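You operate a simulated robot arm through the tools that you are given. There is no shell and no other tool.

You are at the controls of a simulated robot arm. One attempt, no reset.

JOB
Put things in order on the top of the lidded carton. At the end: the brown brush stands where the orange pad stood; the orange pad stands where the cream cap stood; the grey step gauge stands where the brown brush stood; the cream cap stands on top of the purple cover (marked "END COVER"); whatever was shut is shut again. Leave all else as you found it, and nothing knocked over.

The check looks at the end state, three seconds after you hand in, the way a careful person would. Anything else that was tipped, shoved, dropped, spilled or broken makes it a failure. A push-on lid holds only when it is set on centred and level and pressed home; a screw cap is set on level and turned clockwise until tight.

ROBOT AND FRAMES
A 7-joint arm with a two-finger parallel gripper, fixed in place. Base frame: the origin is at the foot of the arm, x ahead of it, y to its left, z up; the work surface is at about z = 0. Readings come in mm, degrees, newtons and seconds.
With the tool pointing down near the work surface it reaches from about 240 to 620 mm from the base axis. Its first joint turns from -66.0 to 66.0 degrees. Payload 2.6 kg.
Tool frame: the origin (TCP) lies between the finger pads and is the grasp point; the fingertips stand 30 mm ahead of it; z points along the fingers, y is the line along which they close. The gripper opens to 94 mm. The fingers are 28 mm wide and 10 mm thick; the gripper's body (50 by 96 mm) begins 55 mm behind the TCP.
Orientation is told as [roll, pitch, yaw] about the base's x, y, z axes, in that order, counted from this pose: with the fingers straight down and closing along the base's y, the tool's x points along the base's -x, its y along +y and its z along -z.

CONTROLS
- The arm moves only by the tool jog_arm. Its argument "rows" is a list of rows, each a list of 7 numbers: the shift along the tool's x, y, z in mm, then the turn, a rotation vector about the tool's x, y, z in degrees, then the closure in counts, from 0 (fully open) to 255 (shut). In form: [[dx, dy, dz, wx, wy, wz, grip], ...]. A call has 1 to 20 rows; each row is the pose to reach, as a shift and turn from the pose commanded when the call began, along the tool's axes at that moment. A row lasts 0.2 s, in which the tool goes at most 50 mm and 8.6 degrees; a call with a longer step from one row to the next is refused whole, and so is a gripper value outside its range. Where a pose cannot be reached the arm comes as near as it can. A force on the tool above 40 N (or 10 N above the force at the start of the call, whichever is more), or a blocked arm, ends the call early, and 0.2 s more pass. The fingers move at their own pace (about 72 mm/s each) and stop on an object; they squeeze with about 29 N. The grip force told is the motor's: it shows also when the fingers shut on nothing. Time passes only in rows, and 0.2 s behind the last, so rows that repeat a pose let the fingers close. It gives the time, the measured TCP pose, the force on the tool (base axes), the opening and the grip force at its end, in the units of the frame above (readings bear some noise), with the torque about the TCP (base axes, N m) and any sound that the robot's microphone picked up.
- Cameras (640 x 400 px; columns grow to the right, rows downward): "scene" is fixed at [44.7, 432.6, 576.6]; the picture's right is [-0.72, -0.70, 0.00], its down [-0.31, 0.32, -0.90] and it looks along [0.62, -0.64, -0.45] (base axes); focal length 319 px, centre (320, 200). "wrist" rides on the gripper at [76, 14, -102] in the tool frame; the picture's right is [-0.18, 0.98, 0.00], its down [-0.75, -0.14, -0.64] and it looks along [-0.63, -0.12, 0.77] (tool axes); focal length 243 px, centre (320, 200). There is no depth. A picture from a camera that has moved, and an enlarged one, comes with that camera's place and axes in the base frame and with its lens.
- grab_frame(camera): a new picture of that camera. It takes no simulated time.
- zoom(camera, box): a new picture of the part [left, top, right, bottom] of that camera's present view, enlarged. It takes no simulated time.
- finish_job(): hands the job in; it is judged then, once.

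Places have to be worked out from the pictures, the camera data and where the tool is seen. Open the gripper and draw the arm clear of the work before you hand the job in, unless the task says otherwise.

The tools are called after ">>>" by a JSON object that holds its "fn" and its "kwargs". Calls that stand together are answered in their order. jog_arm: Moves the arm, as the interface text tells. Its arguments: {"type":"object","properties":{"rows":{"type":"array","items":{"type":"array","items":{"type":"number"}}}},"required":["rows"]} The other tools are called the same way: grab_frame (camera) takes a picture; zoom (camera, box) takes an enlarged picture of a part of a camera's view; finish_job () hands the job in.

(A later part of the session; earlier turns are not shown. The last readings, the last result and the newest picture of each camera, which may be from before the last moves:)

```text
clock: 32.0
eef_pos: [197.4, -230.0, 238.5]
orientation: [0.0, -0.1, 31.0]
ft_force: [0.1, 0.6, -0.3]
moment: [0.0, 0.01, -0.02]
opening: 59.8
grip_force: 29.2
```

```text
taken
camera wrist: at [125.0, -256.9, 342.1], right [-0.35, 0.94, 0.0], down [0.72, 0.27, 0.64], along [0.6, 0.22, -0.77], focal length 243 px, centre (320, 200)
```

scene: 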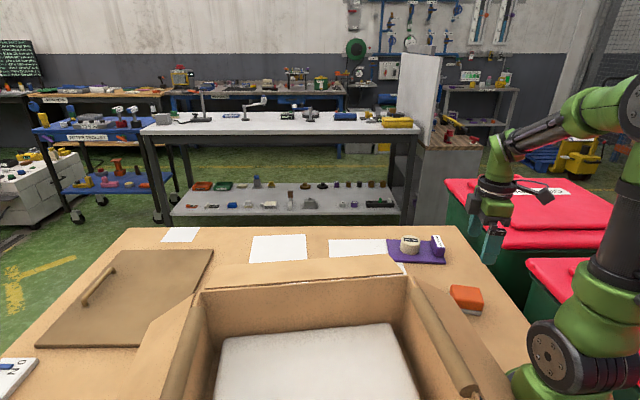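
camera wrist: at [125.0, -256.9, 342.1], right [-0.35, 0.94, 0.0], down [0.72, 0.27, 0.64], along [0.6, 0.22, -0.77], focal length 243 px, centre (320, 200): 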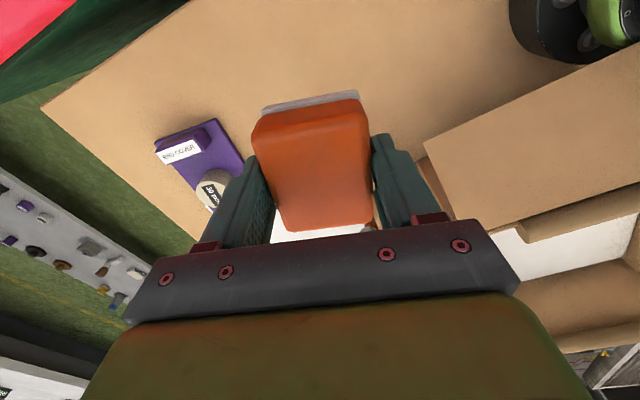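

The pad is held securely. Now I'll carry it at z≈240 to above the cap's old spot (494.6,-14), yawing to 139° as before so the gripper stays clear of the flap.

>>> {"fn": "jog_arm", "kwargs": {"rows": [[-28.1, 2.5, 0, 0, 0, -8.3, 255], [-56.3, 4.9, 0, 0, 0, -16.6, 255], [-84.4, 7.4, 0, 0, 0, -24.9, 255], [-112.6, 9.8, 0, 0, 0, -33.2, 255], [-140.7, 12.3, 0, 0, 0, -41.5, 255], [-168.9, 14.8, 0, 0, 0, -49.8, 255], [-197, 17.2, 0, 0, 0, -58.2, 255], [-225.2, 19.7, 0, 0, 0, -66.5, 255], [-253.3, 22.2, 0, 0, 0, -74.8, 255], [-281.5, 24.6, 0, 0, 0, -83.1, 255], [-309.6, 27.1, 0, 0, 0, -91.4, 255], [-337.8, 29.5, 0, 0, 0, -99.7, 255], [-365.9, 32, 0, 0, 0, -108, 255], [-365.9, 32, 0, 0, 0, -108, 255]]}}

>>> {"fn": "grab_frame", "kwargs": {"camera": "wrist"}}

>>> {"fn": "grab_frame", "kwargs": {"camera": "scene"}}

```text
clock: 35.0
eef_pos: [496.4, -8.8, 240.3]
orientation: [-0.1, 0.0, 139.2]
ft_force: [-0.1, 0.6, -1.5]
moment: [-0.01, -0.01, -0.01]
opening: 59.6
grip_force: 29.3
```

```text
taken
camera wrist: at [545.8, -70.0, 343.3], right [-0.78, -0.62, 0.0], down [-0.48, 0.6, 0.64], along [-0.4, 0.5, -0.77], focal length 243 px, centre (320, 200)
```

wrist: 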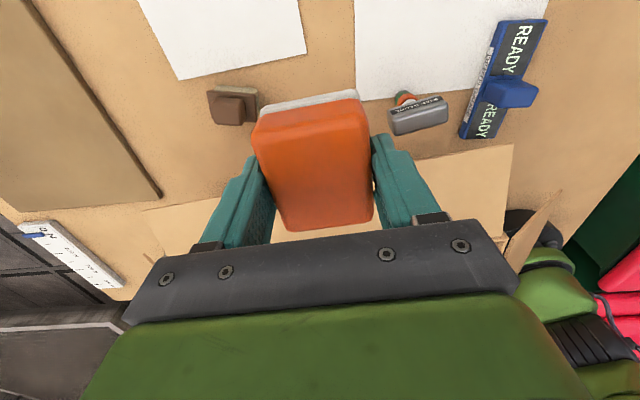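

```text
taken
```

scene: 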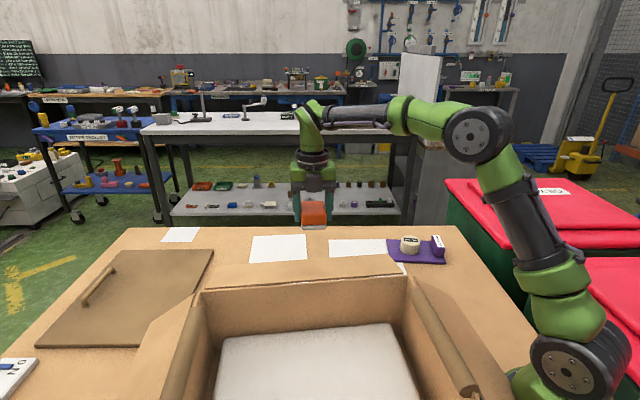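

I'm above the spot; a small lateral correction is needed (target TCP about (497,-16)). I'll descend to just above the surface and re-check.

>>> {"fn": "jog_arm", "kwargs": {"rows": [[5, 5, 40, 0, 0, 0, 255], [5, 5, 85, 0, 0, 0, 255], [5, 5, 130, 0, 0, 0, 255], [5, 5, 165, 0, 0, 0, 255], [5, 5, 185, 0, 0, 0, 255], [5, 5, 192, 0, 0, 0, 255], [5, 5, 192, 0, 0, 0, 255]]}}

>>> {"fn": "grab_frame", "kwargs": {"camera": "wrist"}}

```text
clock: 36.6
eef_pos: [497.2, -17.5, 48.7]
orientation: [0.0, -0.1, 139.0]
ft_force: [0.1, 0.3, 0.2]
moment: [0.01, -0.01, 0.02]
opening: 59.3
grip_force: 29.4
```

```text
taken
camera wrist: at [545.7, -79.4, 151.2], right [-0.78, -0.62, 0.0], down [-0.48, 0.6, 0.64], along [-0.4, 0.5, -0.77], focal length 243 px, centre (320, 200)
```

wrist: 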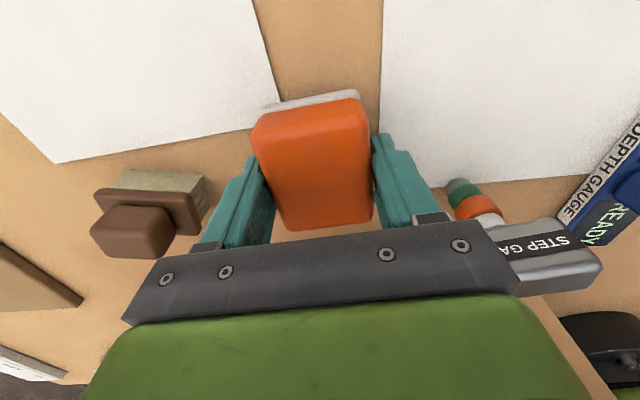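

The position is good (about 2 mm off, which I'll correct). I'll step down to near contact.

>>> {"fn": "jog_arm", "kwargs": {"rows": [[-1.3, -1.5, 3, 0, 0, 0, 255], [-1.3, -1.5, 6, 0, 0, 0, 255], [-1.3, -1.5, 7, 0, 0, 0, 255], [-1.3, -1.5, 7, 0, 0, 0, 255]]}}

```text
clock: 37.6
eef_pos: [495.7, -16.0, 40.9]
orientation: [-0.1, 0.0, 139.0]
ft_force: [0.2, -0.3, -0.4]
moment: [-0.01, 0.03, 0.0]
opening: 59.5
grip_force: 29.2
```

>>> {"fn": "jog_arm", "kwargs": {"rows": [[0, 0, 0.5, 0, 0, 0, 255], [0, 0, 1, 0, 0, 0, 255], [0, 0, 1, 0, 0, 0, 255]]}}

```text
clock: 38.4
eef_pos: [497.3, -15.0, 38.4]
orientation: [0.0, 0.1, 139.0]
ft_force: [0.7, 0.2, -1.0]
moment: [0.01, 0.0, -0.01]
opening: 59.7
grip_force: 28.8
```

>>> {"fn": "jog_arm", "kwargs": {"rows": [[0, 0, 0.4, 0, 0, 0, 255], [0, 0, 0.8, 0, 0, 0, 255], [0, 0, 0.8, 0, 0, 0, 255]]}}

```text
clock: 39.2
eef_pos: [497.7, -15.0, 40.2]
orientation: [0.0, 0.0, 138.9]
ft_force: [1.5, 1.0, 0.2]
moment: [0.07, 0.04, -0.02]
opening: 59.9
grip_force: 29.2
```

>>> {"fn": "jog_arm", "kwargs": {"rows": [[0, 0, 0.4, 0, 0, 0, 255], [0, 0, 0.8, 0, 0, 0, 255], [0, 0, 0.8, 0, 0, 0, 255]]}}

```text
clock: 40.0
eef_pos: [497.3, -16.1, 39.6]
orientation: [-0.1, 0.1, 139.0]
ft_force: [-4.0, 0.3, 14.7]
moment: [0.15, 0.39, 0.01]
opening: 59.4
grip_force: 29.5
```

Contact at 14.7 N. I'll ease off slightly, then release.

>>> {"fn": "jog_arm", "kwargs": {"rows": [[0, 0, -0.8, 0, 0, 0, 255], [0, 0, -1.0, 0, 0, 0, 255], [0, 0, -1.0, 0, 0, 0, 255]]}}

```text
clock: 40.8
eef_pos: [497.1, -15.5, 39.4]
orientation: [-0.1, 0.1, 139.0]
ft_force: [1.8, 0.6, 1.4]
moment: [0.04, -0.14, -0.03]
opening: 59.7
grip_force: 29.1
```

>>> {"fn": "jog_arm", "kwargs": {"rows": [[0, 0, 0, 0, 0, 0, 80], [0, 0, 0, 0, 0, 0, 50], [0, 0, 0, 0, 0, 0, 0], [0, 0, 0, 0, 0, 0, 0], [0, 0, 0, 0, 0, 0, 0]]}}

>>> {"fn": "grab_frame", "kwargs": {"camera": "wrist"}}

```text
clock: 42.0
eef_pos: [497.6, -14.8, 41.1]
orientation: [-0.1, 0.0, 139.0]
ft_force: [-0.2, 0.0, -0.6]
moment: [0.01, -0.02, 0.04]
opening: 93.8
grip_force: 0.0
```

```text
taken
camera wrist: at [545.4, -76.6, 142.6], right [-0.78, -0.62, 0.0], down [-0.48, 0.6, 0.64], along [-0.4, 0.5, -0.77], focal length 243 px, centre (320, 200)
```

wrist: 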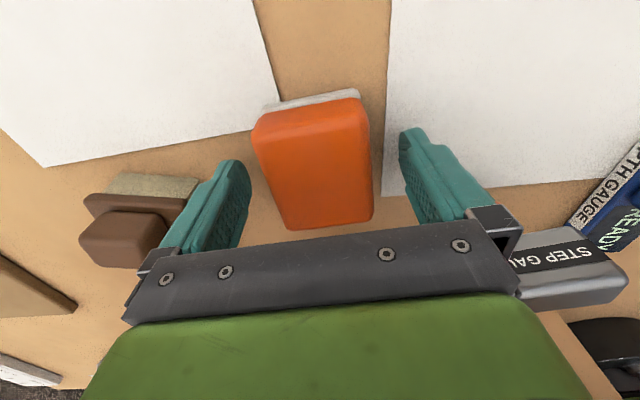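

The pad stands where the cap was. I'll lift and go over to the brush at yaw ≈126°, aligned with its long axis, for a closer look.

>>> {"fn": "jog_arm", "kwargs": {"rows": [[0, 0, -20, 0, 0, 0, 0], [0, 0, -60, 0, 0, 0, 0], [0, 0, -100, 0, 0, 0, 0], [0, 0, -120, 0, 0, 0, 0], [-5, -42, -120, 0, 0, 5, 0], [-11, -84, -120, 0, 0, 10, 0], [-16, -126, -120, 0, 0, 13, 0], [-16, -126, -120, 0, 0, 13, 0]]}}

>>> {"fn": "grab_frame", "kwargs": {"camera": "wrist"}}

>>> {"fn": "zoom", "kwargs": {"camera": "wrist", "box": [240, 40, 400, 150]}}

```text
clock: 43.8
eef_pos: [570.5, 88.4, 162.1]
orientation: [0.2, 0.0, 125.9]
ft_force: [0.3, 0.1, -0.1]
moment: [0.03, 0.04, -0.04]
opening: 93.9
grip_force: 0.0
```

```text
taken
camera wrist: at [603.4, 18.4, 264.6], right [-0.9, -0.43, 0.0], down [-0.33, 0.69, 0.64], along [-0.28, 0.58, -0.77], focal length 243 px, centre (320, 200)
```

wrist: 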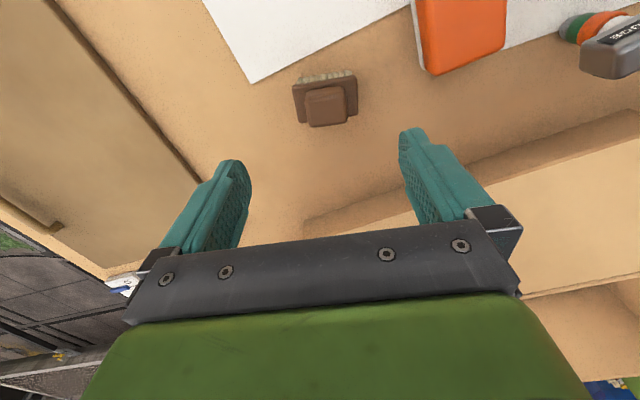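

```text
3.64 times, centred on (320, 95) of wrist
camera zoom: at [603.4, 18.4, 264.6], right [-0.9, -0.43, 0.0], down [-0.33, 0.69, 0.64], along [-0.28, 0.58, -0.77], focal length 882 px, centre (320, 582)
```

zoom: 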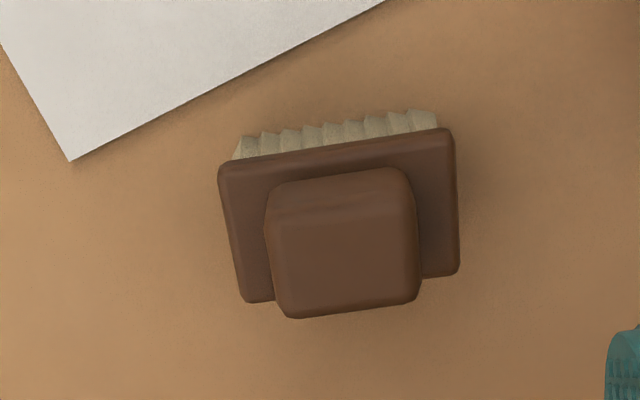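

The brush plate measures about 59×36 mm with its long axis at 34°, centre near (564,85.5), plate top z≈25 and knob top ≈43. To keep the gripper's rear block off the flap I'll lean the tool about 11° away from the box and lower partway.

>>> {"fn": "jog_arm", "kwargs": {"rows": [[-1.5, 7, 10, 0, -5.5, 0.8, 0], [-1.5, 7, 30, 0, -11, 1.6, 0], [-1.5, 7, 60, 0, -11, 1.6, 0], [-1.5, 7, 60, 0, -11, 1.6, 0]]}}

>>> {"fn": "grab_frame", "kwargs": {"camera": "wrist"}}

>>> {"fn": "grab_frame", "kwargs": {"camera": "scene"}}

```text
clock: 44.8
eef_pos: [559.8, 88.2, 101.4]
orientation: [0.1, -11.0, 124.4]
ft_force: [-0.3, 0.1, -0.3]
moment: [0.0, 0.0, 0.02]
opening: 93.9
grip_force: 0.1
```

```text
taken
camera wrist: at [603.0, 2.5, 186.5], right [-0.91, -0.41, 0.04], down [-0.23, 0.59, 0.77], along [-0.34, 0.7, -0.63], focal length 243 px, centre (320, 200)
```

wrist: 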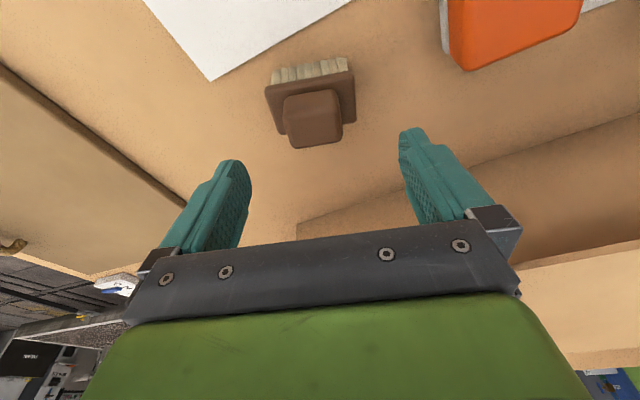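

```text
taken
```

scene: 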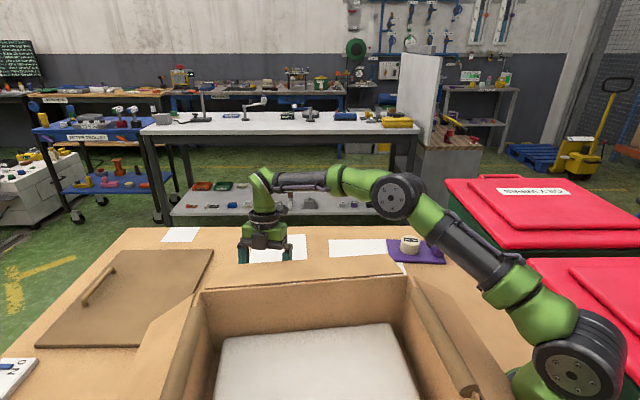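

>>> {"fn": "zoom", "kwargs": {"camera": "wrist", "box": [240, 40, 400, 160]}}

```text
3.33 times, centred on (320, 100) of wrist
camera zoom: at [603.0, 2.5, 186.5], right [-0.91, -0.41, 0.04], down [-0.23, 0.59, 0.77], along [-0.34, 0.7, -0.63], focal length 809 px, centre (320, 533)
```

zoom: 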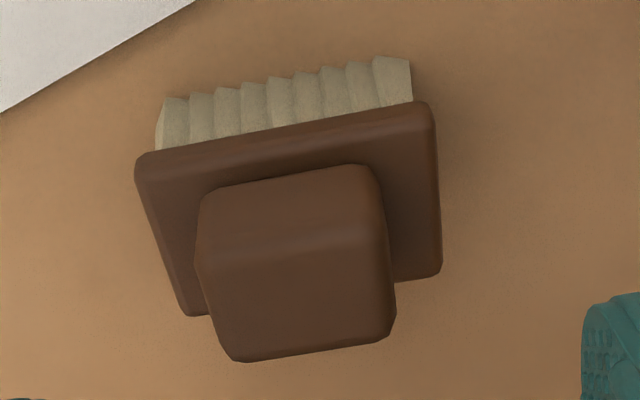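

The brush centre is confirmed near (564,86). I'll lower vertically with the same lean to TCP z≈55 and re-check the alignment.

>>> {"fn": "jog_arm", "kwargs": {"rows": [[8, -1.6, 14, 0, 0, 0, 0], [12, -1.6, 28, 0, 0, 0, 0], [16, -1.6, 43, 0, 0, 0, 0], [16, -1.6, 43, 0, 0, 0, 0]]}}

>>> {"fn": "grab_frame", "kwargs": {"camera": "wrist"}}

```text
clock: 45.8
eef_pos: [566.4, 81.4, 55.6]
orientation: [0.1, -11.0, 124.5]
ft_force: [-0.1, 0.6, 0.1]
moment: [-0.01, -0.03, 0.02]
opening: 94.2
grip_force: 0.0
```

```text
taken
camera wrist: at [607.9, -4.5, 141.3], right [-0.91, -0.41, 0.04], down [-0.23, 0.59, 0.77], along [-0.34, 0.7, -0.63], focal length 243 px, centre (320, 200)
```

wrist: 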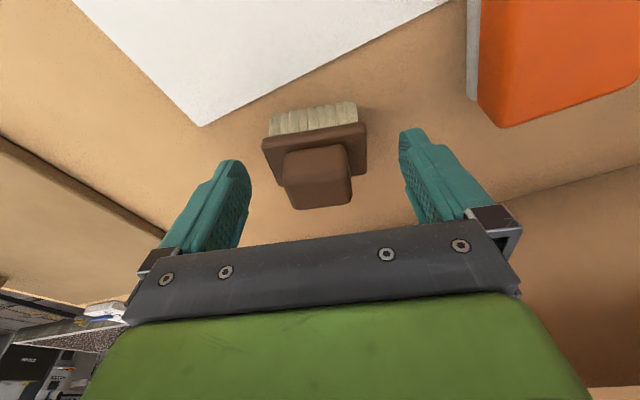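

Aligned within a few mm. I'll lower the last 13 mm with a slight centring shift, then look.

>>> {"fn": "jog_arm", "kwargs": {"rows": [[0.7, -2.5, 6, 0, 0, 0, 0], [1.4, -2.5, 11, 0, 0, 0, 0], [1.4, -2.5, 13.5, 0, 0, 0, 0], [1.4, -2.5, 13.5, 0, 0, 0, 0]]}}

>>> {"fn": "grab_frame", "kwargs": {"camera": "wrist"}}

```text
clock: 46.8
eef_pos: [567.2, 84.0, 40.8]
orientation: [0.2, -11.0, 124.3]
ft_force: [-0.1, -0.1, 0.5]
moment: [0.0, 0.02, 0.01]
opening: 94.0
grip_force: 0.1
```

```text
taken
camera wrist: at [609.4, -2.3, 127.1], right [-0.91, -0.41, 0.04], down [-0.23, 0.59, 0.77], along [-0.34, 0.7, -0.63], focal length 243 px, centre (320, 200)
```

wrist: 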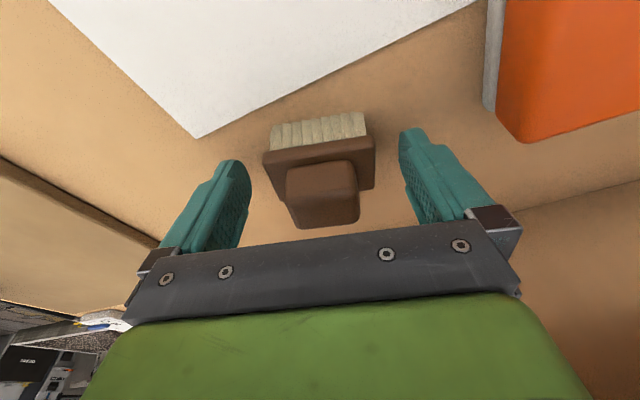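

The brush is centred between the fingers. Closing.

>>> {"fn": "jog_arm", "kwargs": {"rows": [[0, 0, 0, 0, 0, 0, 255], [0, 0, 0, 0, 0, 0, 255], [0, 0, 0, 0, 0, 0, 255], [0, 0, 0, 0, 0, 0, 255], [0, 0, 0, 0, 0, 0, 255]]}}

>>> {"fn": "grab_frame", "kwargs": {"camera": "wrist"}}

```text
clock: 48.0
eef_pos: [568.0, 84.3, 40.5]
orientation: [0.1, -10.9, 124.4]
ft_force: [-0.3, 0.6, -1.0]
moment: [0.0, -0.03, -0.01]
opening: 59.3
grip_force: 28.9
```

```text
taken
camera wrist: at [609.4, -2.4, 127.2], right [-0.91, -0.41, 0.04], down [-0.23, 0.59, 0.77], along [-0.34, 0.7, -0.63], focal length 243 px, centre (320, 200)
```

wrist: 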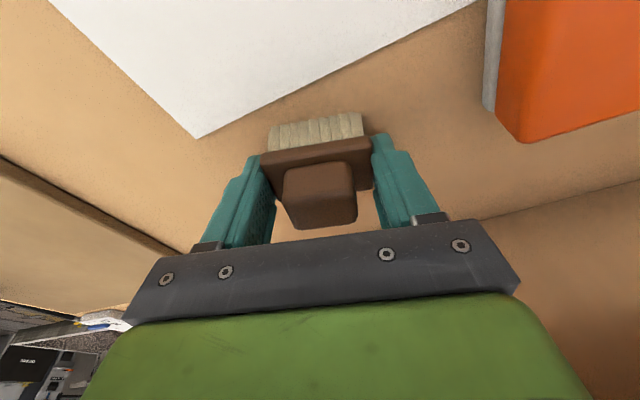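

The brush is held (59.3 mm). I'll lift vertically with the same lean to about z=200.

>>> {"fn": "jog_arm", "kwargs": {"rows": [[-1, 0, -5, 0, 0, 0, 255], [-8, 0, -40, 0, 0, 0, 255], [-16, 0, -82, 0, 0, 0, 255], [-24, 0, -124, 0, 0, 0, 255], [-30.6, 0, -157, 0, 0, 0, 255], [-30.6, 0, -157, 0, 0, 0, 255]]}}

>>> {"fn": "grab_frame", "kwargs": {"camera": "wrist"}}

```text
clock: 49.4
eef_pos: [567.8, 86.3, 199.0]
orientation: [0.1, -11.0, 124.4]
ft_force: [0.2, -0.8, -1.1]
moment: [0.0, 0.0, 0.01]
opening: 58.9
grip_force: 28.6
```

```text
taken
camera wrist: at [610.2, -2.0, 285.3], right [-0.91, -0.41, 0.04], down [-0.23, 0.59, 0.77], along [-0.34, 0.7, -0.63], focal length 243 px, centre (320, 200)
```

wrist: 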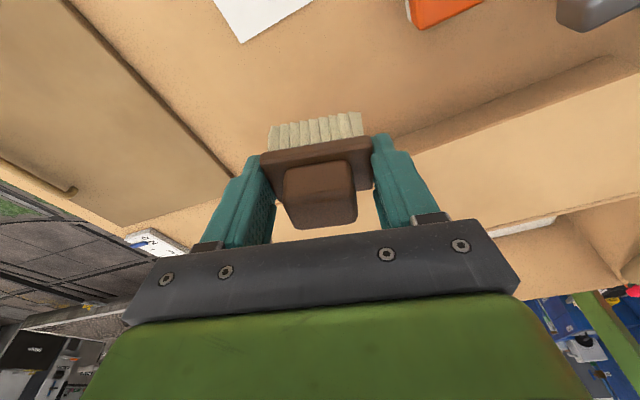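

The brush is secure. I'll carry it around the outside of the flap corner via (420,-130) at z≈235 to above the pad's old spot, keeping the same lean while yawing to about 80°.

>>> {"fn": "jog_arm", "kwargs": {"rows": [[12.3, 34.9, -7.7, 0.65, 0, 3.35, 255], [24.7, 69.7, -15.3, 1.3, 0, 6.7, 255], [37, 104.6, -23, 1.96, 0, 10.06, 255], [49.3, 139.5, -30.6, 2.6, 0, 13.4, 255], [61.6, 174.4, -38.3, 3.26, 0, 16.8, 255], [74, 209.2, -45.9, 3.9, 0, 20.1, 255], [86.3, 244.1, -53.6, 4.56, 0, 23.5, 255], [79.6, 283.6, -52.3, 5.2, 0, 26.8, 255], [73, 323.1, -51, 5.87, 0, 30.2, 255], [66.4, 362.6, -49.8, 6.5, 0, 33.5, 255], [59.7, 402.1, -48.5, 7.17, 0, 36.9, 255], [53, 441.7, -47.2, 7.8, 0, 40.2, 255], [46.4, 481.2, -45.9, 8.48, 0, 43.6, 255], [46.4, 481.2, -45.9, 8.48, 0, 43.6, 255]]}}

>>> {"fn": "grab_frame", "kwargs": {"camera": "wrist"}}

>>> {"fn": "grab_frame", "kwargs": {"camera": "scene"}}

```text
clock: 52.4
eef_pos: [200.5, -231.0, 239.3]
orientation: [0.1, -11.0, 79.8]
ft_force: [-0.4, -0.4, -0.8]
moment: [0.01, -0.03, 0.0]
opening: 58.9
grip_force: 29.7
```

```text
taken
camera wrist: at [170.1, -322.4, 326.2], right [-0.94, 0.35, 0.04], down [0.25, 0.58, 0.77], along [0.25, 0.73, -0.63], focal length 243 px, centre (320, 200)
```

wrist: 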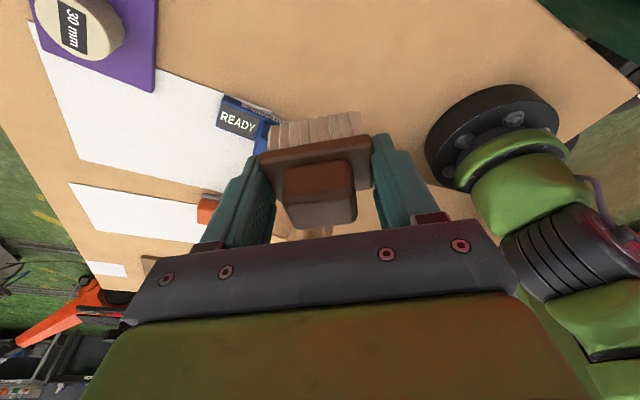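

```text
taken
```

scene: 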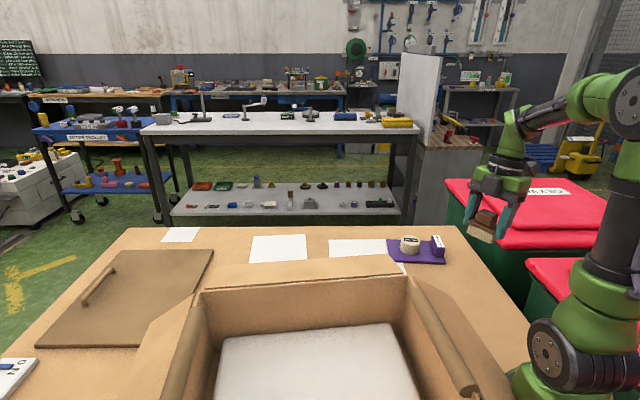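

In place above the pad's old spot at the same lean. I'll lower vertically to about 7 mm above the surface.

>>> {"fn": "jog_arm", "kwargs": {"rows": [[8, 0, 42, 0, 0, 0, 255], [16, 0, 84, 0, 0, 0, 255], [24, 0, 124, 0, 0, 0, 255], [30, 0, 158, 0, 0, 0, 255], [34.5, 0, 179, 0, 0, 0, 255], [36.3, 0, 186.6, 0, 0, 0, 255], [36.3, 0, 186.6, 0, 0, 0, 255]]}}

>>> {"fn": "grab_frame", "kwargs": {"camera": "wrist"}}

>>> {"fn": "zoom", "kwargs": {"camera": "scene", "box": [410, 230, 530, 330]}}

```text
clock: 54.0
eef_pos: [201.8, -231.8, 47.2]
orientation: [0.1, -10.9, 79.8]
ft_force: [-0.3, -0.4, -0.8]
moment: [0.01, -0.07, 0.0]
opening: 59.2
grip_force: 28.3
```

```text
taken
camera wrist: at [171.7, -323.1, 134.2], right [-0.94, 0.35, 0.04], down [0.25, 0.58, 0.77], along [0.25, 0.73, -0.63], focal length 243 px, centre (320, 200)
```

wrist: 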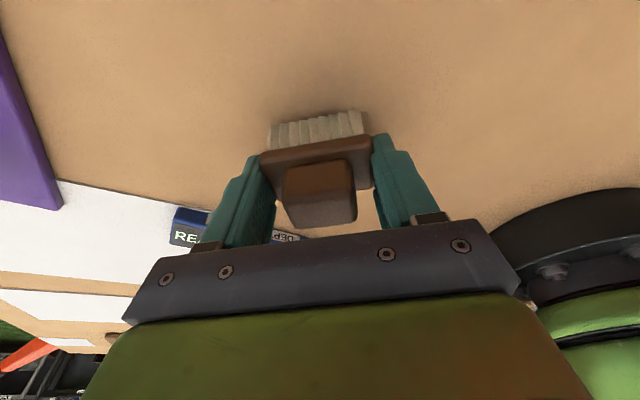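

```text
4.00 times, centred on (470, 280) of scene
camera zoom: at [44.7, 432.6, 576.6], right [-0.72, -0.7, 0.0], down [-0.31, 0.32, -0.9], along [0.62, -0.64, -0.45], focal length 1276 px, centre (-280, -120)
```

zoom: 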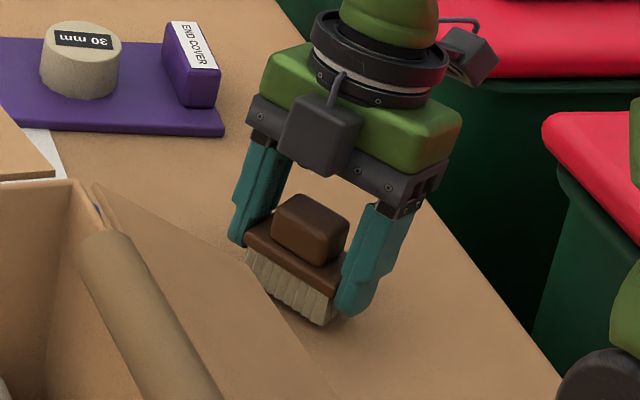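

The brush is over the spot and level. I'll lower in small steps to contact.

>>> {"fn": "jog_arm", "kwargs": {"rows": [[-1, 0.2, 2, 0, 0, 0, 255], [-0.8, 0.2, 4, 0, 0, 0, 255], [-0.5, 0.2, 5.5, 0, 0, 0, 255], [-0.5, 0.2, 5.5, 0, 0, 0, 255]]}}

```text
clock: 55.0
eef_pos: [201.7, -231.6, 41.1]
orientation: [0.1, -10.9, 79.9]
ft_force: [-0.7, 0.1, -2.0]
moment: [-0.02, -0.01, -0.02]
opening: 59.3
grip_force: 28.8
```

>>> {"fn": "jog_arm", "kwargs": {"rows": [[0.1, 0, 0.5, 0, 0, 0, 255], [0.2, 0, 0.9, 0, 0, 0, 255], [0.2, 0, 0.9, 0, 0, 0, 255]]}}

```text
clock: 55.8
eef_pos: [201.9, -229.5, 41.9]
orientation: [0.1, -11.0, 80.1]
ft_force: [0.4, -0.1, -0.7]
moment: [-0.01, 0.01, -0.01]
opening: 59.2
grip_force: 28.7
```

>>> {"fn": "jog_arm", "kwargs": {"rows": [[0.1, 0, 0.5, 0, 0, 0, 255], [0.2, 0, 0.9, 0, 0, 0, 255], [0.2, 0, 0.9, 0, 0, 0, 255]]}}

```text
clock: 56.6
eef_pos: [201.8, -230.1, 41.0]
orientation: [0.1, -11.0, 79.8]
ft_force: [-0.1, -0.3, -1.2]
moment: [-0.01, 0.01, 0.02]
opening: 59.3
grip_force: 28.9
```

>>> {"fn": "jog_arm", "kwargs": {"rows": [[0.1, 0, 0.4, 0, 0, 0, 255], [0.15, 0, 0.8, 0, 0, 0, 255], [0.15, 0, 0.8, 0, 0, 0, 255]]}}

```text
clock: 57.4
eef_pos: [202.1, -231.3, 40.9]
orientation: [0.2, -10.9, 79.9]
ft_force: [0.2, -0.7, -0.6]
moment: [-0.01, -0.01, -0.01]
opening: 59.2
grip_force: 28.6
```

>>> {"fn": "jog_arm", "kwargs": {"rows": [[0.1, 0, 0.4, 0, 0, 0, 255], [0.15, 0, 0.8, 0, 0, 0, 255], [0.15, 0, 0.8, 0, 0, 0, 255]]}}

>>> {"fn": "zoom", "kwargs": {"camera": "scene", "box": [450, 270, 510, 320]}}

```text
clock: 58.2
eef_pos: [202.8, -231.4, 41.8]
orientation: [0.2, -10.8, 79.8]
ft_force: [0.5, 4.9, 14.9]
moment: [0.24, -0.04, 0.04]
opening: 59.3
grip_force: 28.2
```

```text
8.00 times, centred on (480, 295) of scene
camera zoom: at [44.7, 432.7, 576.6], right [-0.72, -0.7, 0.0], down [-0.31, 0.32, -0.9], along [0.62, -0.64, -0.45], focal length 2551 px, centre (-960, -560)
```

zoom: 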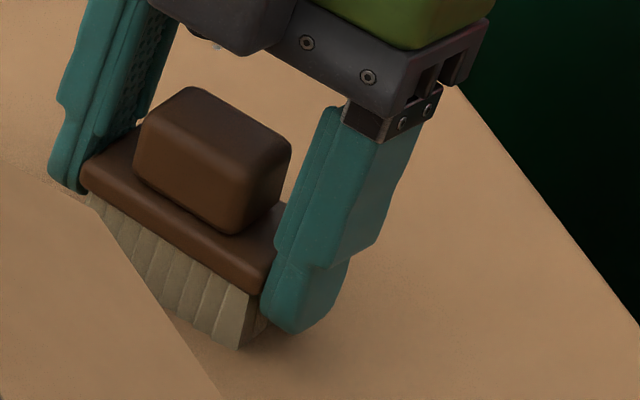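

Contact at 15 N. I'll ease off about 1 mm to relieve it, then open.

>>> {"fn": "jog_arm", "kwargs": {"rows": [[-0.15, 0, -0.6, 0, 0, 0, 255], [-0.2, 0, -1, 0, 0, 0, 255], [-0.2, 0, -1, 0, 0, 0, 255]]}}

```text
clock: 59.0
eef_pos: [200.4, -231.4, 42.2]
orientation: [0.1, -10.9, 80.1]
ft_force: [0.1, 0.9, -1.7]
moment: [0.0, 0.01, -0.02]
opening: 59.2
grip_force: 29.0
```

>>> {"fn": "jog_arm", "kwargs": {"rows": [[0.05, 0, 0.3, 0, 0, 0, 255], [0.05, 0, 0.3, 0, 0, 0, 80], [0.05, 0, 0.3, 0, 0, 0, 40], [0.05, 0, 0.3, 0, 0, 0, 0], [0.05, 0, 0.3, 0, 0, 0, 0], [0.05, 0, 0.3, 0, 0, 0, 0]]}}

>>> {"fn": "grab_frame", "kwargs": {"camera": "wrist"}}

>>> {"fn": "zoom", "kwargs": {"camera": "scene", "box": [410, 230, 530, 330]}}

```text
clock: 60.4
eef_pos: [201.5, -230.2, 41.3]
orientation: [0.1, -11.0, 80.0]
ft_force: [0.7, -0.9, 0.6]
moment: [-0.02, -0.01, -0.01]
opening: 93.8
grip_force: 0.0
```

```text
taken
camera wrist: at [171.8, -322.2, 128.0], right [-0.94, 0.35, 0.04], down [0.25, 0.58, 0.77], along [0.25, 0.73, -0.63], focal length 243 px, centre (320, 200)
```

wrist: 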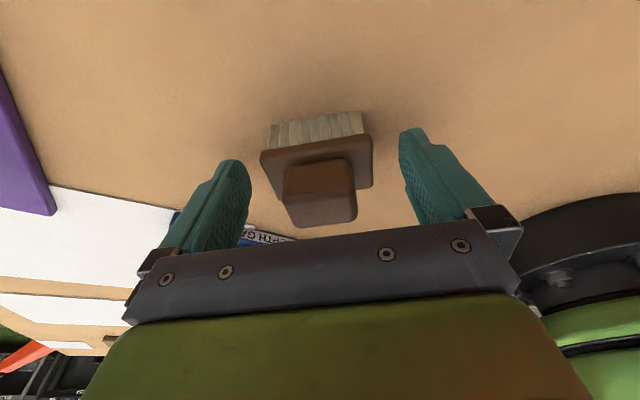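

```text
4.00 times, centred on (470, 280) of scene
camera zoom: at [44.7, 432.6, 576.6], right [-0.72, -0.7, 0.0], down [-0.31, 0.32, -0.9], along [0.62, -0.64, -0.45], focal length 1276 px, centre (-280, -120)
```

zoom: 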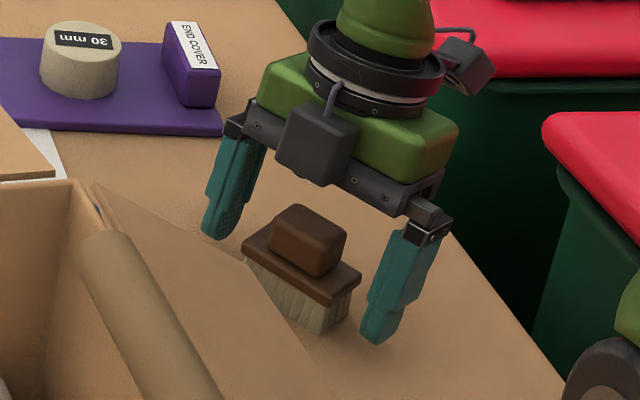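

The brush stands upright at the pad's old spot. I'll lift straight up, then travel to the open side of the gauge for a close look.

>>> {"fn": "jog_arm", "kwargs": {"rows": [[-3, 0, -15, 0, 0, 0, 0], [-11, 0, -58, 0, 0, 0, 0], [-20, 0, -103, 0, 0, 0, 0], [-29, 0, -150, 0, 0, 0, 0], [-38, 0, -196, 0, 0, 0, 0], [-60, -26, -192, -1.31, 0, -6.75, 0], [-81, -53, -188, -2.6, 0, -13.5, 0], [-103, -79, -184, -3.9, 0, -20.2, 0], [-124, -106, -180, -5.25, 0, -27, 0], [-145, -132, -175, -6.56, 0, -33.7, 0], [-167, -158, -171, -7.9, 0, -40.5, 0], [-188, -185, -167, -9.2, 0, -47.2, 0], [-210, -211, -163, -10.5, 0, -54, 0], [-210, -211, -163, -10.5, 0, -54, 0]]}}

>>> {"fn": "grab_frame", "kwargs": {"camera": "wrist"}}

>>> {"fn": "grab_frame", "kwargs": {"camera": "scene"}}

```text
clock: 63.4
eef_pos: [439.2, -96.8, 238.0]
orientation: [0.2, -11.0, 135.0]
ft_force: [0.3, 0.2, 0.4]
moment: [0.01, -0.02, 0.03]
opening: 94.1
grip_force: 0.0
```

```text
taken
camera wrist: at [495.5, -173.2, 324.1], right [-0.82, -0.57, 0.04], down [-0.34, 0.54, 0.77], along [-0.46, 0.62, -0.63], focal length 243 px, centre (320, 200)
```

wrist: 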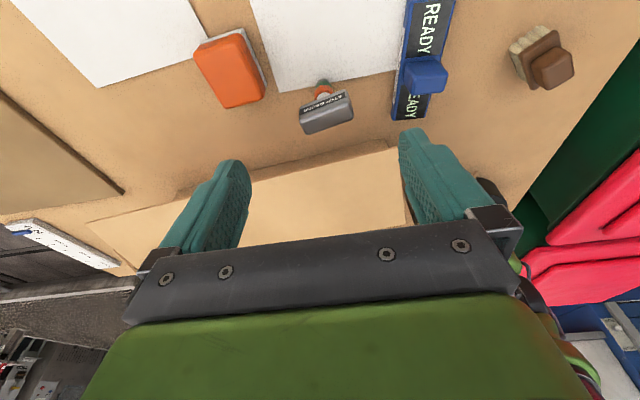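

```text
taken
```

scene: 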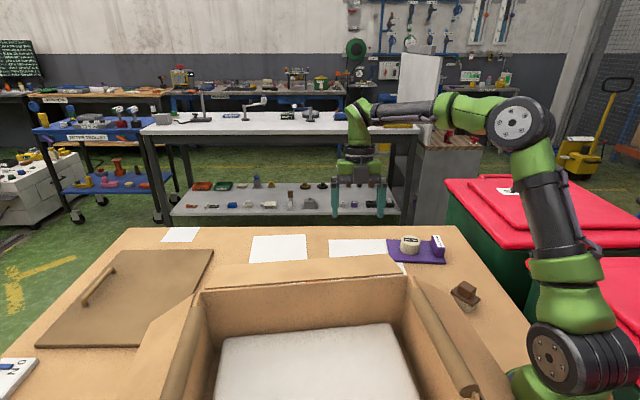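

The cap, pad and brush are in their places. I'll zoom in on the gauge and its surroundings.

>>> {"fn": "zoom", "kwargs": {"camera": "wrist", "box": [270, 60, 390, 150]}}

>>> {"fn": "zoom", "kwargs": {"camera": "wrist", "box": [380, 0, 600, 150]}}

```text
4.44 times, centred on (330, 105) of wrist
camera zoom: at [495.5, -173.2, 324.1], right [-0.82, -0.57, 0.04], down [-0.34, 0.54, 0.77], along [-0.46, 0.62, -0.63], focal length 1078 px, centre (276, 622)
```

zoom: 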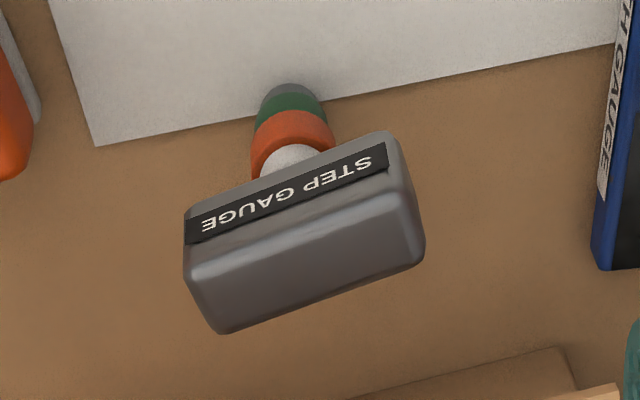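

```text
2.67 times, centred on (490, 75) of wrist
camera zoom: at [495.5, -173.2, 324.1], right [-0.82, -0.57, 0.04], down [-0.34, 0.54, 0.77], along [-0.46, 0.62, -0.63], focal length 647 px, centre (-133, 533)
```

zoom: 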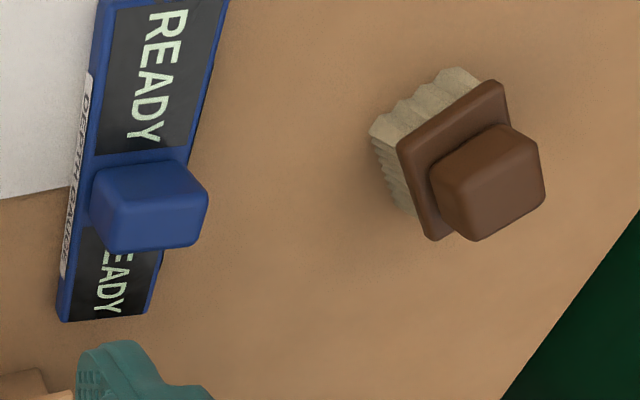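

The views agree: the gauge stands upright on its tip near (392.5,-55). Its handle block spans about z=57-79, is about 60 mm long, and runs at about 54°. To reach it under the flap edge I'll yaw to ~143° and lean the tool ~30° outward, starting from a safe standoff.

>>> {"fn": "jog_arm", "kwargs": {"rows": [[0, 0, 0, -0.8, 0, -4.2, 0], [0, 0, 0, -1.6, 0, -8.3, 0], [0, 0, 0, -1.6, 0, -8.3, 0]]}}

>>> {"fn": "jog_arm", "kwargs": {"rows": [[0, 0, 0, 0, -7, 0, 0], [0, 0, 0, 0, -13, 0, 0], [0, 0, 0, 0, -19, 0, 0], [0, 0, 0, 0, -19, 0, 0]]}}

>>> {"fn": "grab_frame", "kwargs": {"camera": "wrist"}}

>>> {"fn": "grab_frame", "kwargs": {"camera": "scene"}}

```text
clock: 64.2
eef_pos: [439.4, -96.8, 239.7]
orientation: [0.0, -11.0, 143.5]
ft_force: [-0.5, 0.0, 0.7]
moment: [-0.05, -0.01, 0.0]
opening: 94.1
grip_force: 0.1
```

```text
clock: 65.2
eef_pos: [401.9, -53.4, 227.8]
orientation: [0.2, -30.2, 143.3]
ft_force: [0.3, 0.0, -1.6]
moment: [0.0, 0.0, -0.01]
opening: 93.9
grip_force: 0.1
out of reach, approached as far as the arm can: row 1, 2, 3, 4
```

```text
taken
camera wrist: at [487.0, -136.5, 279.1], right [-0.71, -0.69, 0.09], down [-0.18, 0.31, 0.93], along [-0.68, 0.65, -0.35], focal length 243 px, centre (320, 200)
```

wrist: 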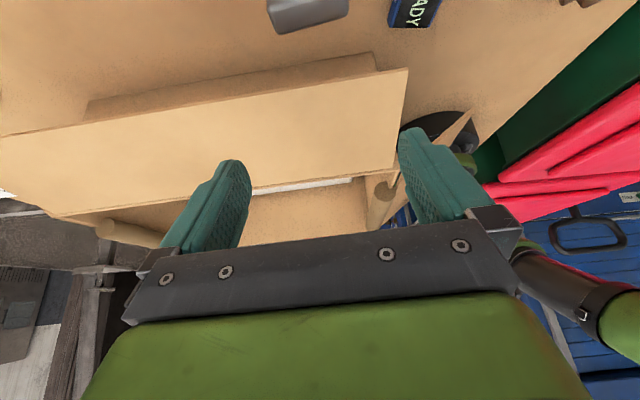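

```text
taken
```

scene: 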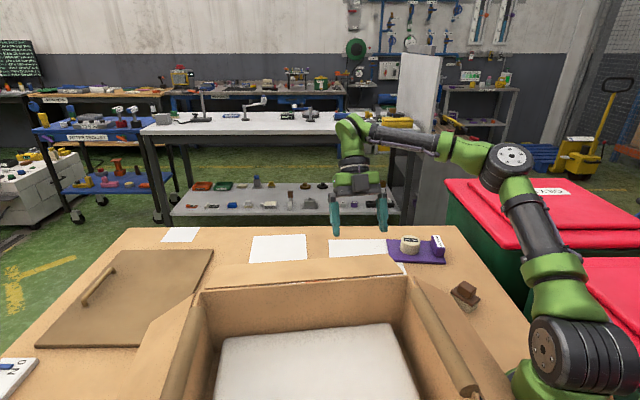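

The leaned pose was not reachable that high and far out, so the arm settled at (402,-53,228) with the orientation right. I'll check reachability lower down by moving outward and down, clear of the flap.

>>> {"fn": "jog_arm", "kwargs": {"rows": [[20, 2.6, 11, 0, 0, 0, 0], [40, 5.3, 22, 0, 0, 0, 0], [59, 7.9, 32.7, 0, 0, 0, 0], [59, 7.9, 32.7, 0, 0, 0, 0]]}}

>>> {"fn": "grab_frame", "kwargs": {"camera": "wrist"}}

```text
clock: 66.2
eef_pos: [423.1, -78.0, 172.6]
orientation: [-0.1, -29.6, 143.0]
ft_force: [0.1, 0.7, -0.7]
moment: [-0.02, 0.0, -0.04]
opening: 93.9
grip_force: 0.1
out of reach, approached as far as the arm can: row 2
```

```text
taken
camera wrist: at [506.8, -161.3, 224.1], right [-0.72, -0.69, 0.09], down [-0.18, 0.32, 0.93], along [-0.67, 0.65, -0.35], focal length 243 px, centre (320, 200)
```

wrist: 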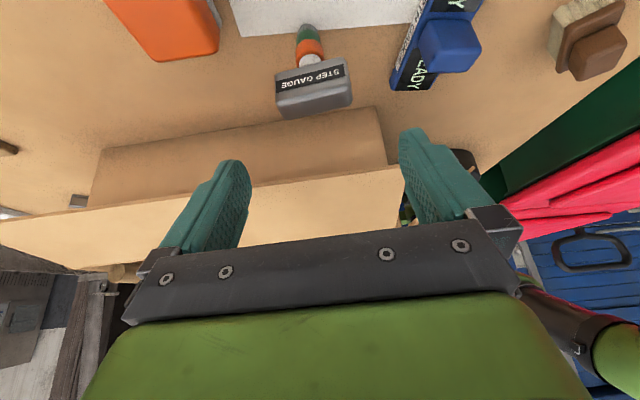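

This lower pose is reachable and gives a side-on view of the gauge. I'll zoom to refine its position and height.

>>> {"fn": "zoom", "kwargs": {"camera": "wrist", "box": [250, 10, 390, 130]}}

>>> {"fn": "zoom", "kwargs": {"camera": "wrist", "box": [0, 80, 420, 280]}}

```text
3.33 times, centred on (320, 70) of wrist
camera zoom: at [506.8, -161.3, 224.1], right [-0.72, -0.69, 0.09], down [-0.18, 0.32, 0.93], along [-0.67, 0.65, -0.35], focal length 809 px, centre (320, 633)
```

zoom: 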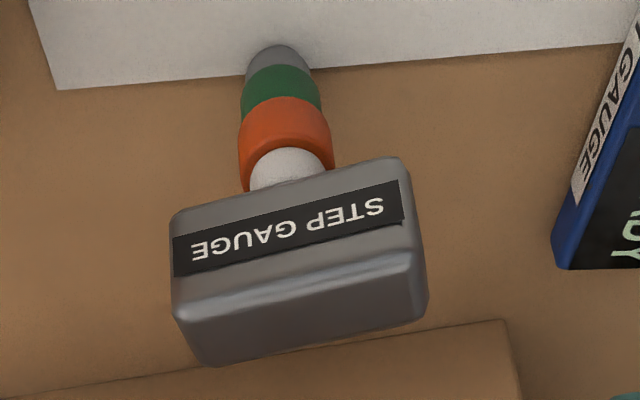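

```text
1.52 times, centred on (210, 180) of wrist
camera zoom: at [506.8, -161.3, 224.1], right [-0.72, -0.69, 0.09], down [-0.18, 0.32, 0.93], along [-0.67, 0.65, -0.35], focal length 370 px, centre (488, 230)
```

zoom: 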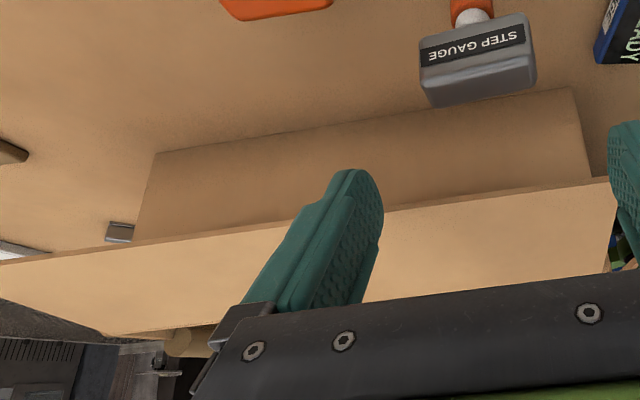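

Refined: gauge tip centre ≈ (391.5,-57), handle z≈53-82, handle centre ≈ (392,-56.5,67). I'll move to a standoff 60 mm back along the tool axis from the grasp pose.

>>> {"fn": "jog_arm", "kwargs": {"rows": [[10, 0.8, 18, 0, 0, 0, 0], [19.4, 1.5, 35.7, 0, 0, 0, 0], [19.4, 1.5, 35.7, 0, 0, 0, 0]]}}

>>> {"fn": "grab_frame", "kwargs": {"camera": "wrist"}}

>>> {"fn": "zoom", "kwargs": {"camera": "wrist", "box": [220, 50, 420, 190]}}

```text
clock: 67.0
eef_pos: [422.5, -81.5, 132.8]
orientation: [0.1, -30.0, 143.3]
ft_force: [-1.1, -0.3, 0.7]
moment: [-0.02, 0.0, 0.0]
opening: 94.2
grip_force: 0.0
```

```text
taken
camera wrist: at [507.9, -163.7, 183.1], right [-0.71, -0.69, 0.09], down [-0.18, 0.31, 0.93], along [-0.68, 0.65, -0.35], focal length 243 px, centre (320, 200)
```

wrist: 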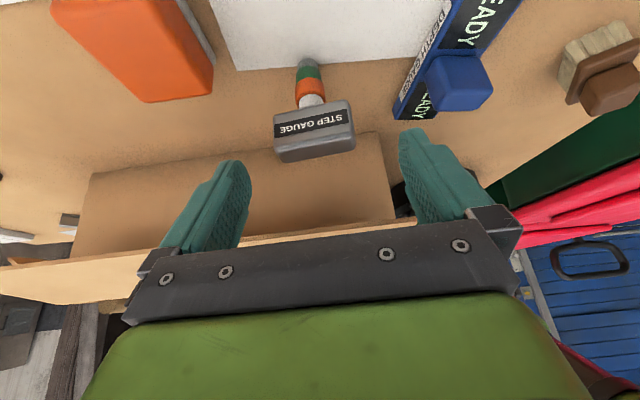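

```text
2.86 times, centred on (320, 120) of wrist
camera zoom: at [507.9, -163.7, 183.1], right [-0.71, -0.69, 0.09], down [-0.18, 0.31, 0.93], along [-0.68, 0.65, -0.35], focal length 693 px, centre (320, 429)
```

zoom: 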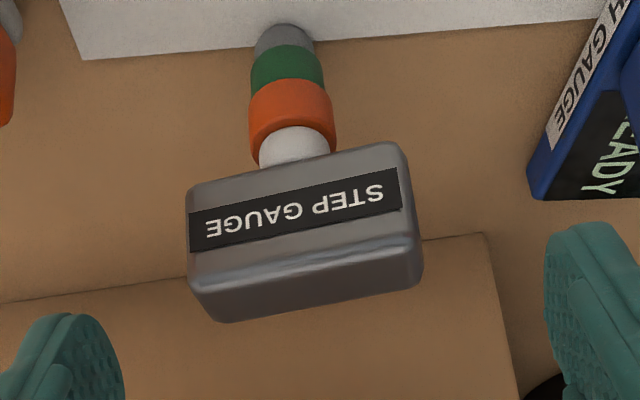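

The handle sits about 3-4 mm to one side of the tool axis. I'll correct that and advance 35 mm along the tool axis, then review.

>>> {"fn": "jog_arm", "kwargs": {"rows": [[-1.6, -3.2, 12, 0, 0, 0, 0], [-1.6, -3.2, 25, 0, 0, 0, 0], [-1.6, -3.2, 35, 0, 0, 0, 0], [-1.6, -3.2, 35, 0, 0, 0, 0]]}}

>>> {"fn": "grab_frame", "kwargs": {"camera": "wrist"}}

>>> {"fn": "zoom", "kwargs": {"camera": "wrist", "box": [220, 70, 420, 210]}}

>>> {"fn": "zoom", "kwargs": {"camera": "scene", "box": [310, 180, 430, 280]}}

```text
clock: 68.0
eef_pos: [410.0, -68.3, 102.4]
orientation: [0.1, -30.0, 143.4]
ft_force: [0.1, 0.2, 0.8]
moment: [0.02, 0.01, 0.01]
opening: 94.0
grip_force: 0.0
```

```text
taken
camera wrist: at [495.2, -151.0, 153.8], right [-0.71, -0.69, 0.09], down [-0.18, 0.31, 0.93], along [-0.68, 0.65, -0.35], focal length 243 px, centre (320, 200)
```

wrist: 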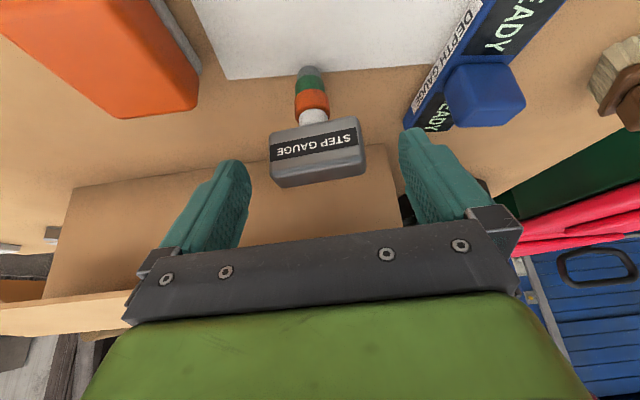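

```text
2.86 times, centred on (320, 140) of wrist
camera zoom: at [495.2, -151.0, 153.8], right [-0.71, -0.69, 0.09], down [-0.18, 0.31, 0.93], along [-0.68, 0.65, -0.35], focal length 693 px, centre (320, 371)
```

zoom: 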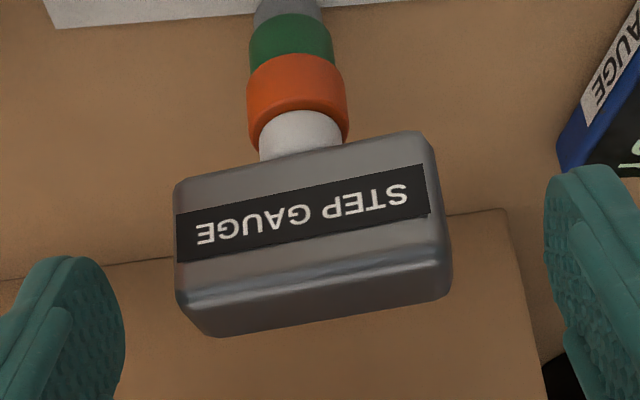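

```text
4.00 times, centred on (370, 230) of scene
camera zoom: at [44.7, 432.6, 576.6], right [-0.72, -0.7, 0.0], down [-0.31, 0.32, -0.9], along [0.62, -0.64, -0.45], focal length 1276 px, centre (120, 80)
```

zoom: 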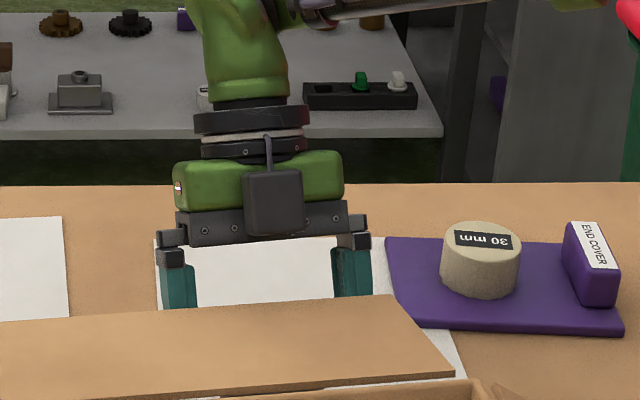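

The scene shows the gripper clear of the flap, and the handle is nearly centred (about 1.6 mm off). I'll advance the last 26 mm with that correction, still open.

>>> {"fn": "jog_arm", "kwargs": {"rows": [[-1.5, -1.2, 8, 0, 0, 0, 0], [-2, -1.5, 16, 0, 0, 0, 0], [-2, -1.5, 22, 0, 0, 0, 0], [-2, -1.5, 25, 0, 0, 0, 0], [-2, -1.5, 25, 0, 0, 0, 0]]}}

>>> {"fn": "grab_frame", "kwargs": {"camera": "wrist"}}

>>> {"fn": "zoom", "kwargs": {"camera": "wrist", "box": [220, 90, 420, 230]}}

>>> {"fn": "zoom", "kwargs": {"camera": "scene", "box": [310, 180, 430, 280]}}

```text
clock: 69.2
eef_pos: [400.3, -60.2, 80.8]
orientation: [0.2, -30.0, 143.5]
ft_force: [0.3, 0.6, 0.8]
moment: [0.01, -0.01, -0.03]
opening: 94.1
grip_force: 0.2
```

```text
taken
camera wrist: at [485.2, -142.2, 132.2], right [-0.71, -0.69, 0.09], down [-0.18, 0.31, 0.93], along [-0.68, 0.65, -0.35], focal length 243 px, centre (320, 200)
```

wrist: 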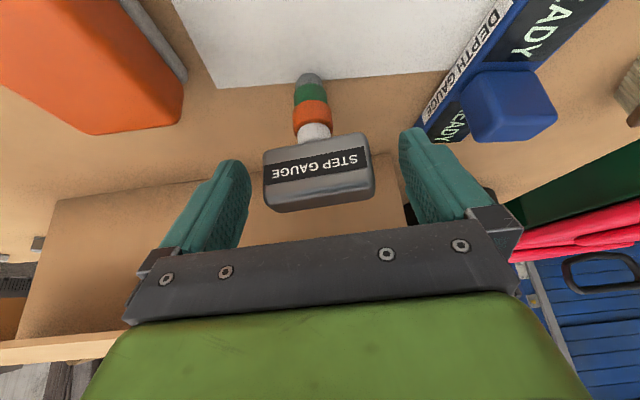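

```text
2.86 times, centred on (320, 160) of wrist
camera zoom: at [485.2, -142.2, 132.2], right [-0.71, -0.69, 0.09], down [-0.18, 0.31, 0.93], along [-0.68, 0.65, -0.35], focal length 693 px, centre (320, 314)
```

zoom: 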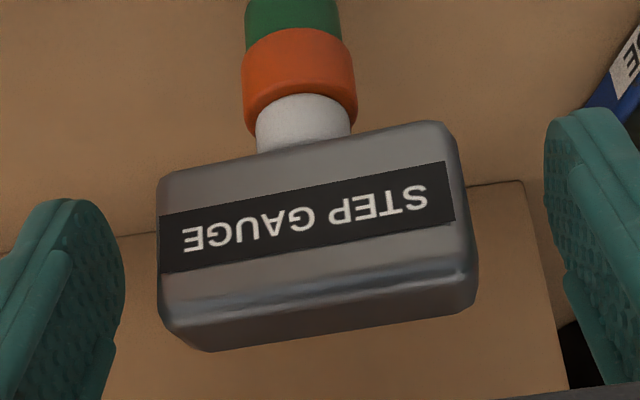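

```text
4.00 times, centred on (370, 230) of scene
camera zoom: at [44.7, 432.6, 576.6], right [-0.72, -0.7, 0.0], down [-0.31, 0.32, -0.9], along [0.62, -0.64, -0.45], focal length 1276 px, centre (120, 80)
```

zoom: 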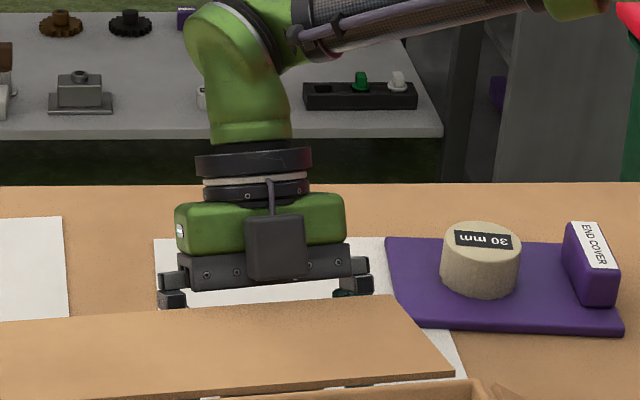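

The handle is centred to within about 1 mm. I'll close partway to ~66 mm first, then look.

>>> {"fn": "jog_arm", "kwargs": {"rows": [[0, 0, 0, 0, 0, 0, 40], [0, 0, 0, 0, 0, 0, 75], [0, 0, 0, 0, 0, 0, 75], [0, 0, 0, 0, 0, 0, 75]]}}

>>> {"fn": "zoom", "kwargs": {"camera": "wrist", "box": [220, 90, 420, 230]}}

```text
clock: 70.2
eef_pos: [399.0, -61.0, 81.5]
orientation: [0.1, -29.9, 143.4]
ft_force: [-0.1, 0.1, -0.6]
moment: [-0.03, 0.01, -0.02]
opening: 66.2
grip_force: 0.1
```

```text
2.86 times, centred on (320, 160) of wrist
camera zoom: at [485.2, -142.4, 132.2], right [-0.71, -0.69, 0.09], down [-0.18, 0.31, 0.93], along [-0.68, 0.65, -0.35], focal length 693 px, centre (320, 314)
```

zoom: 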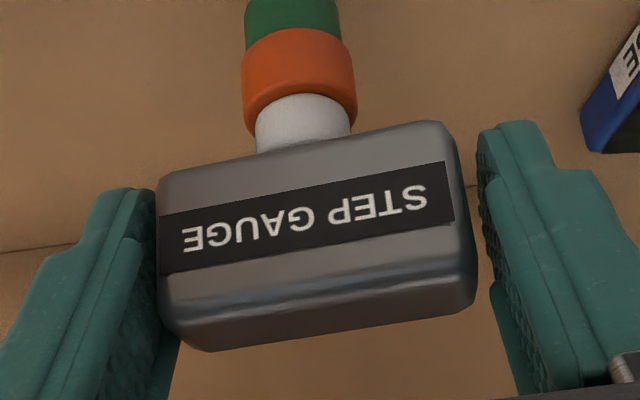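

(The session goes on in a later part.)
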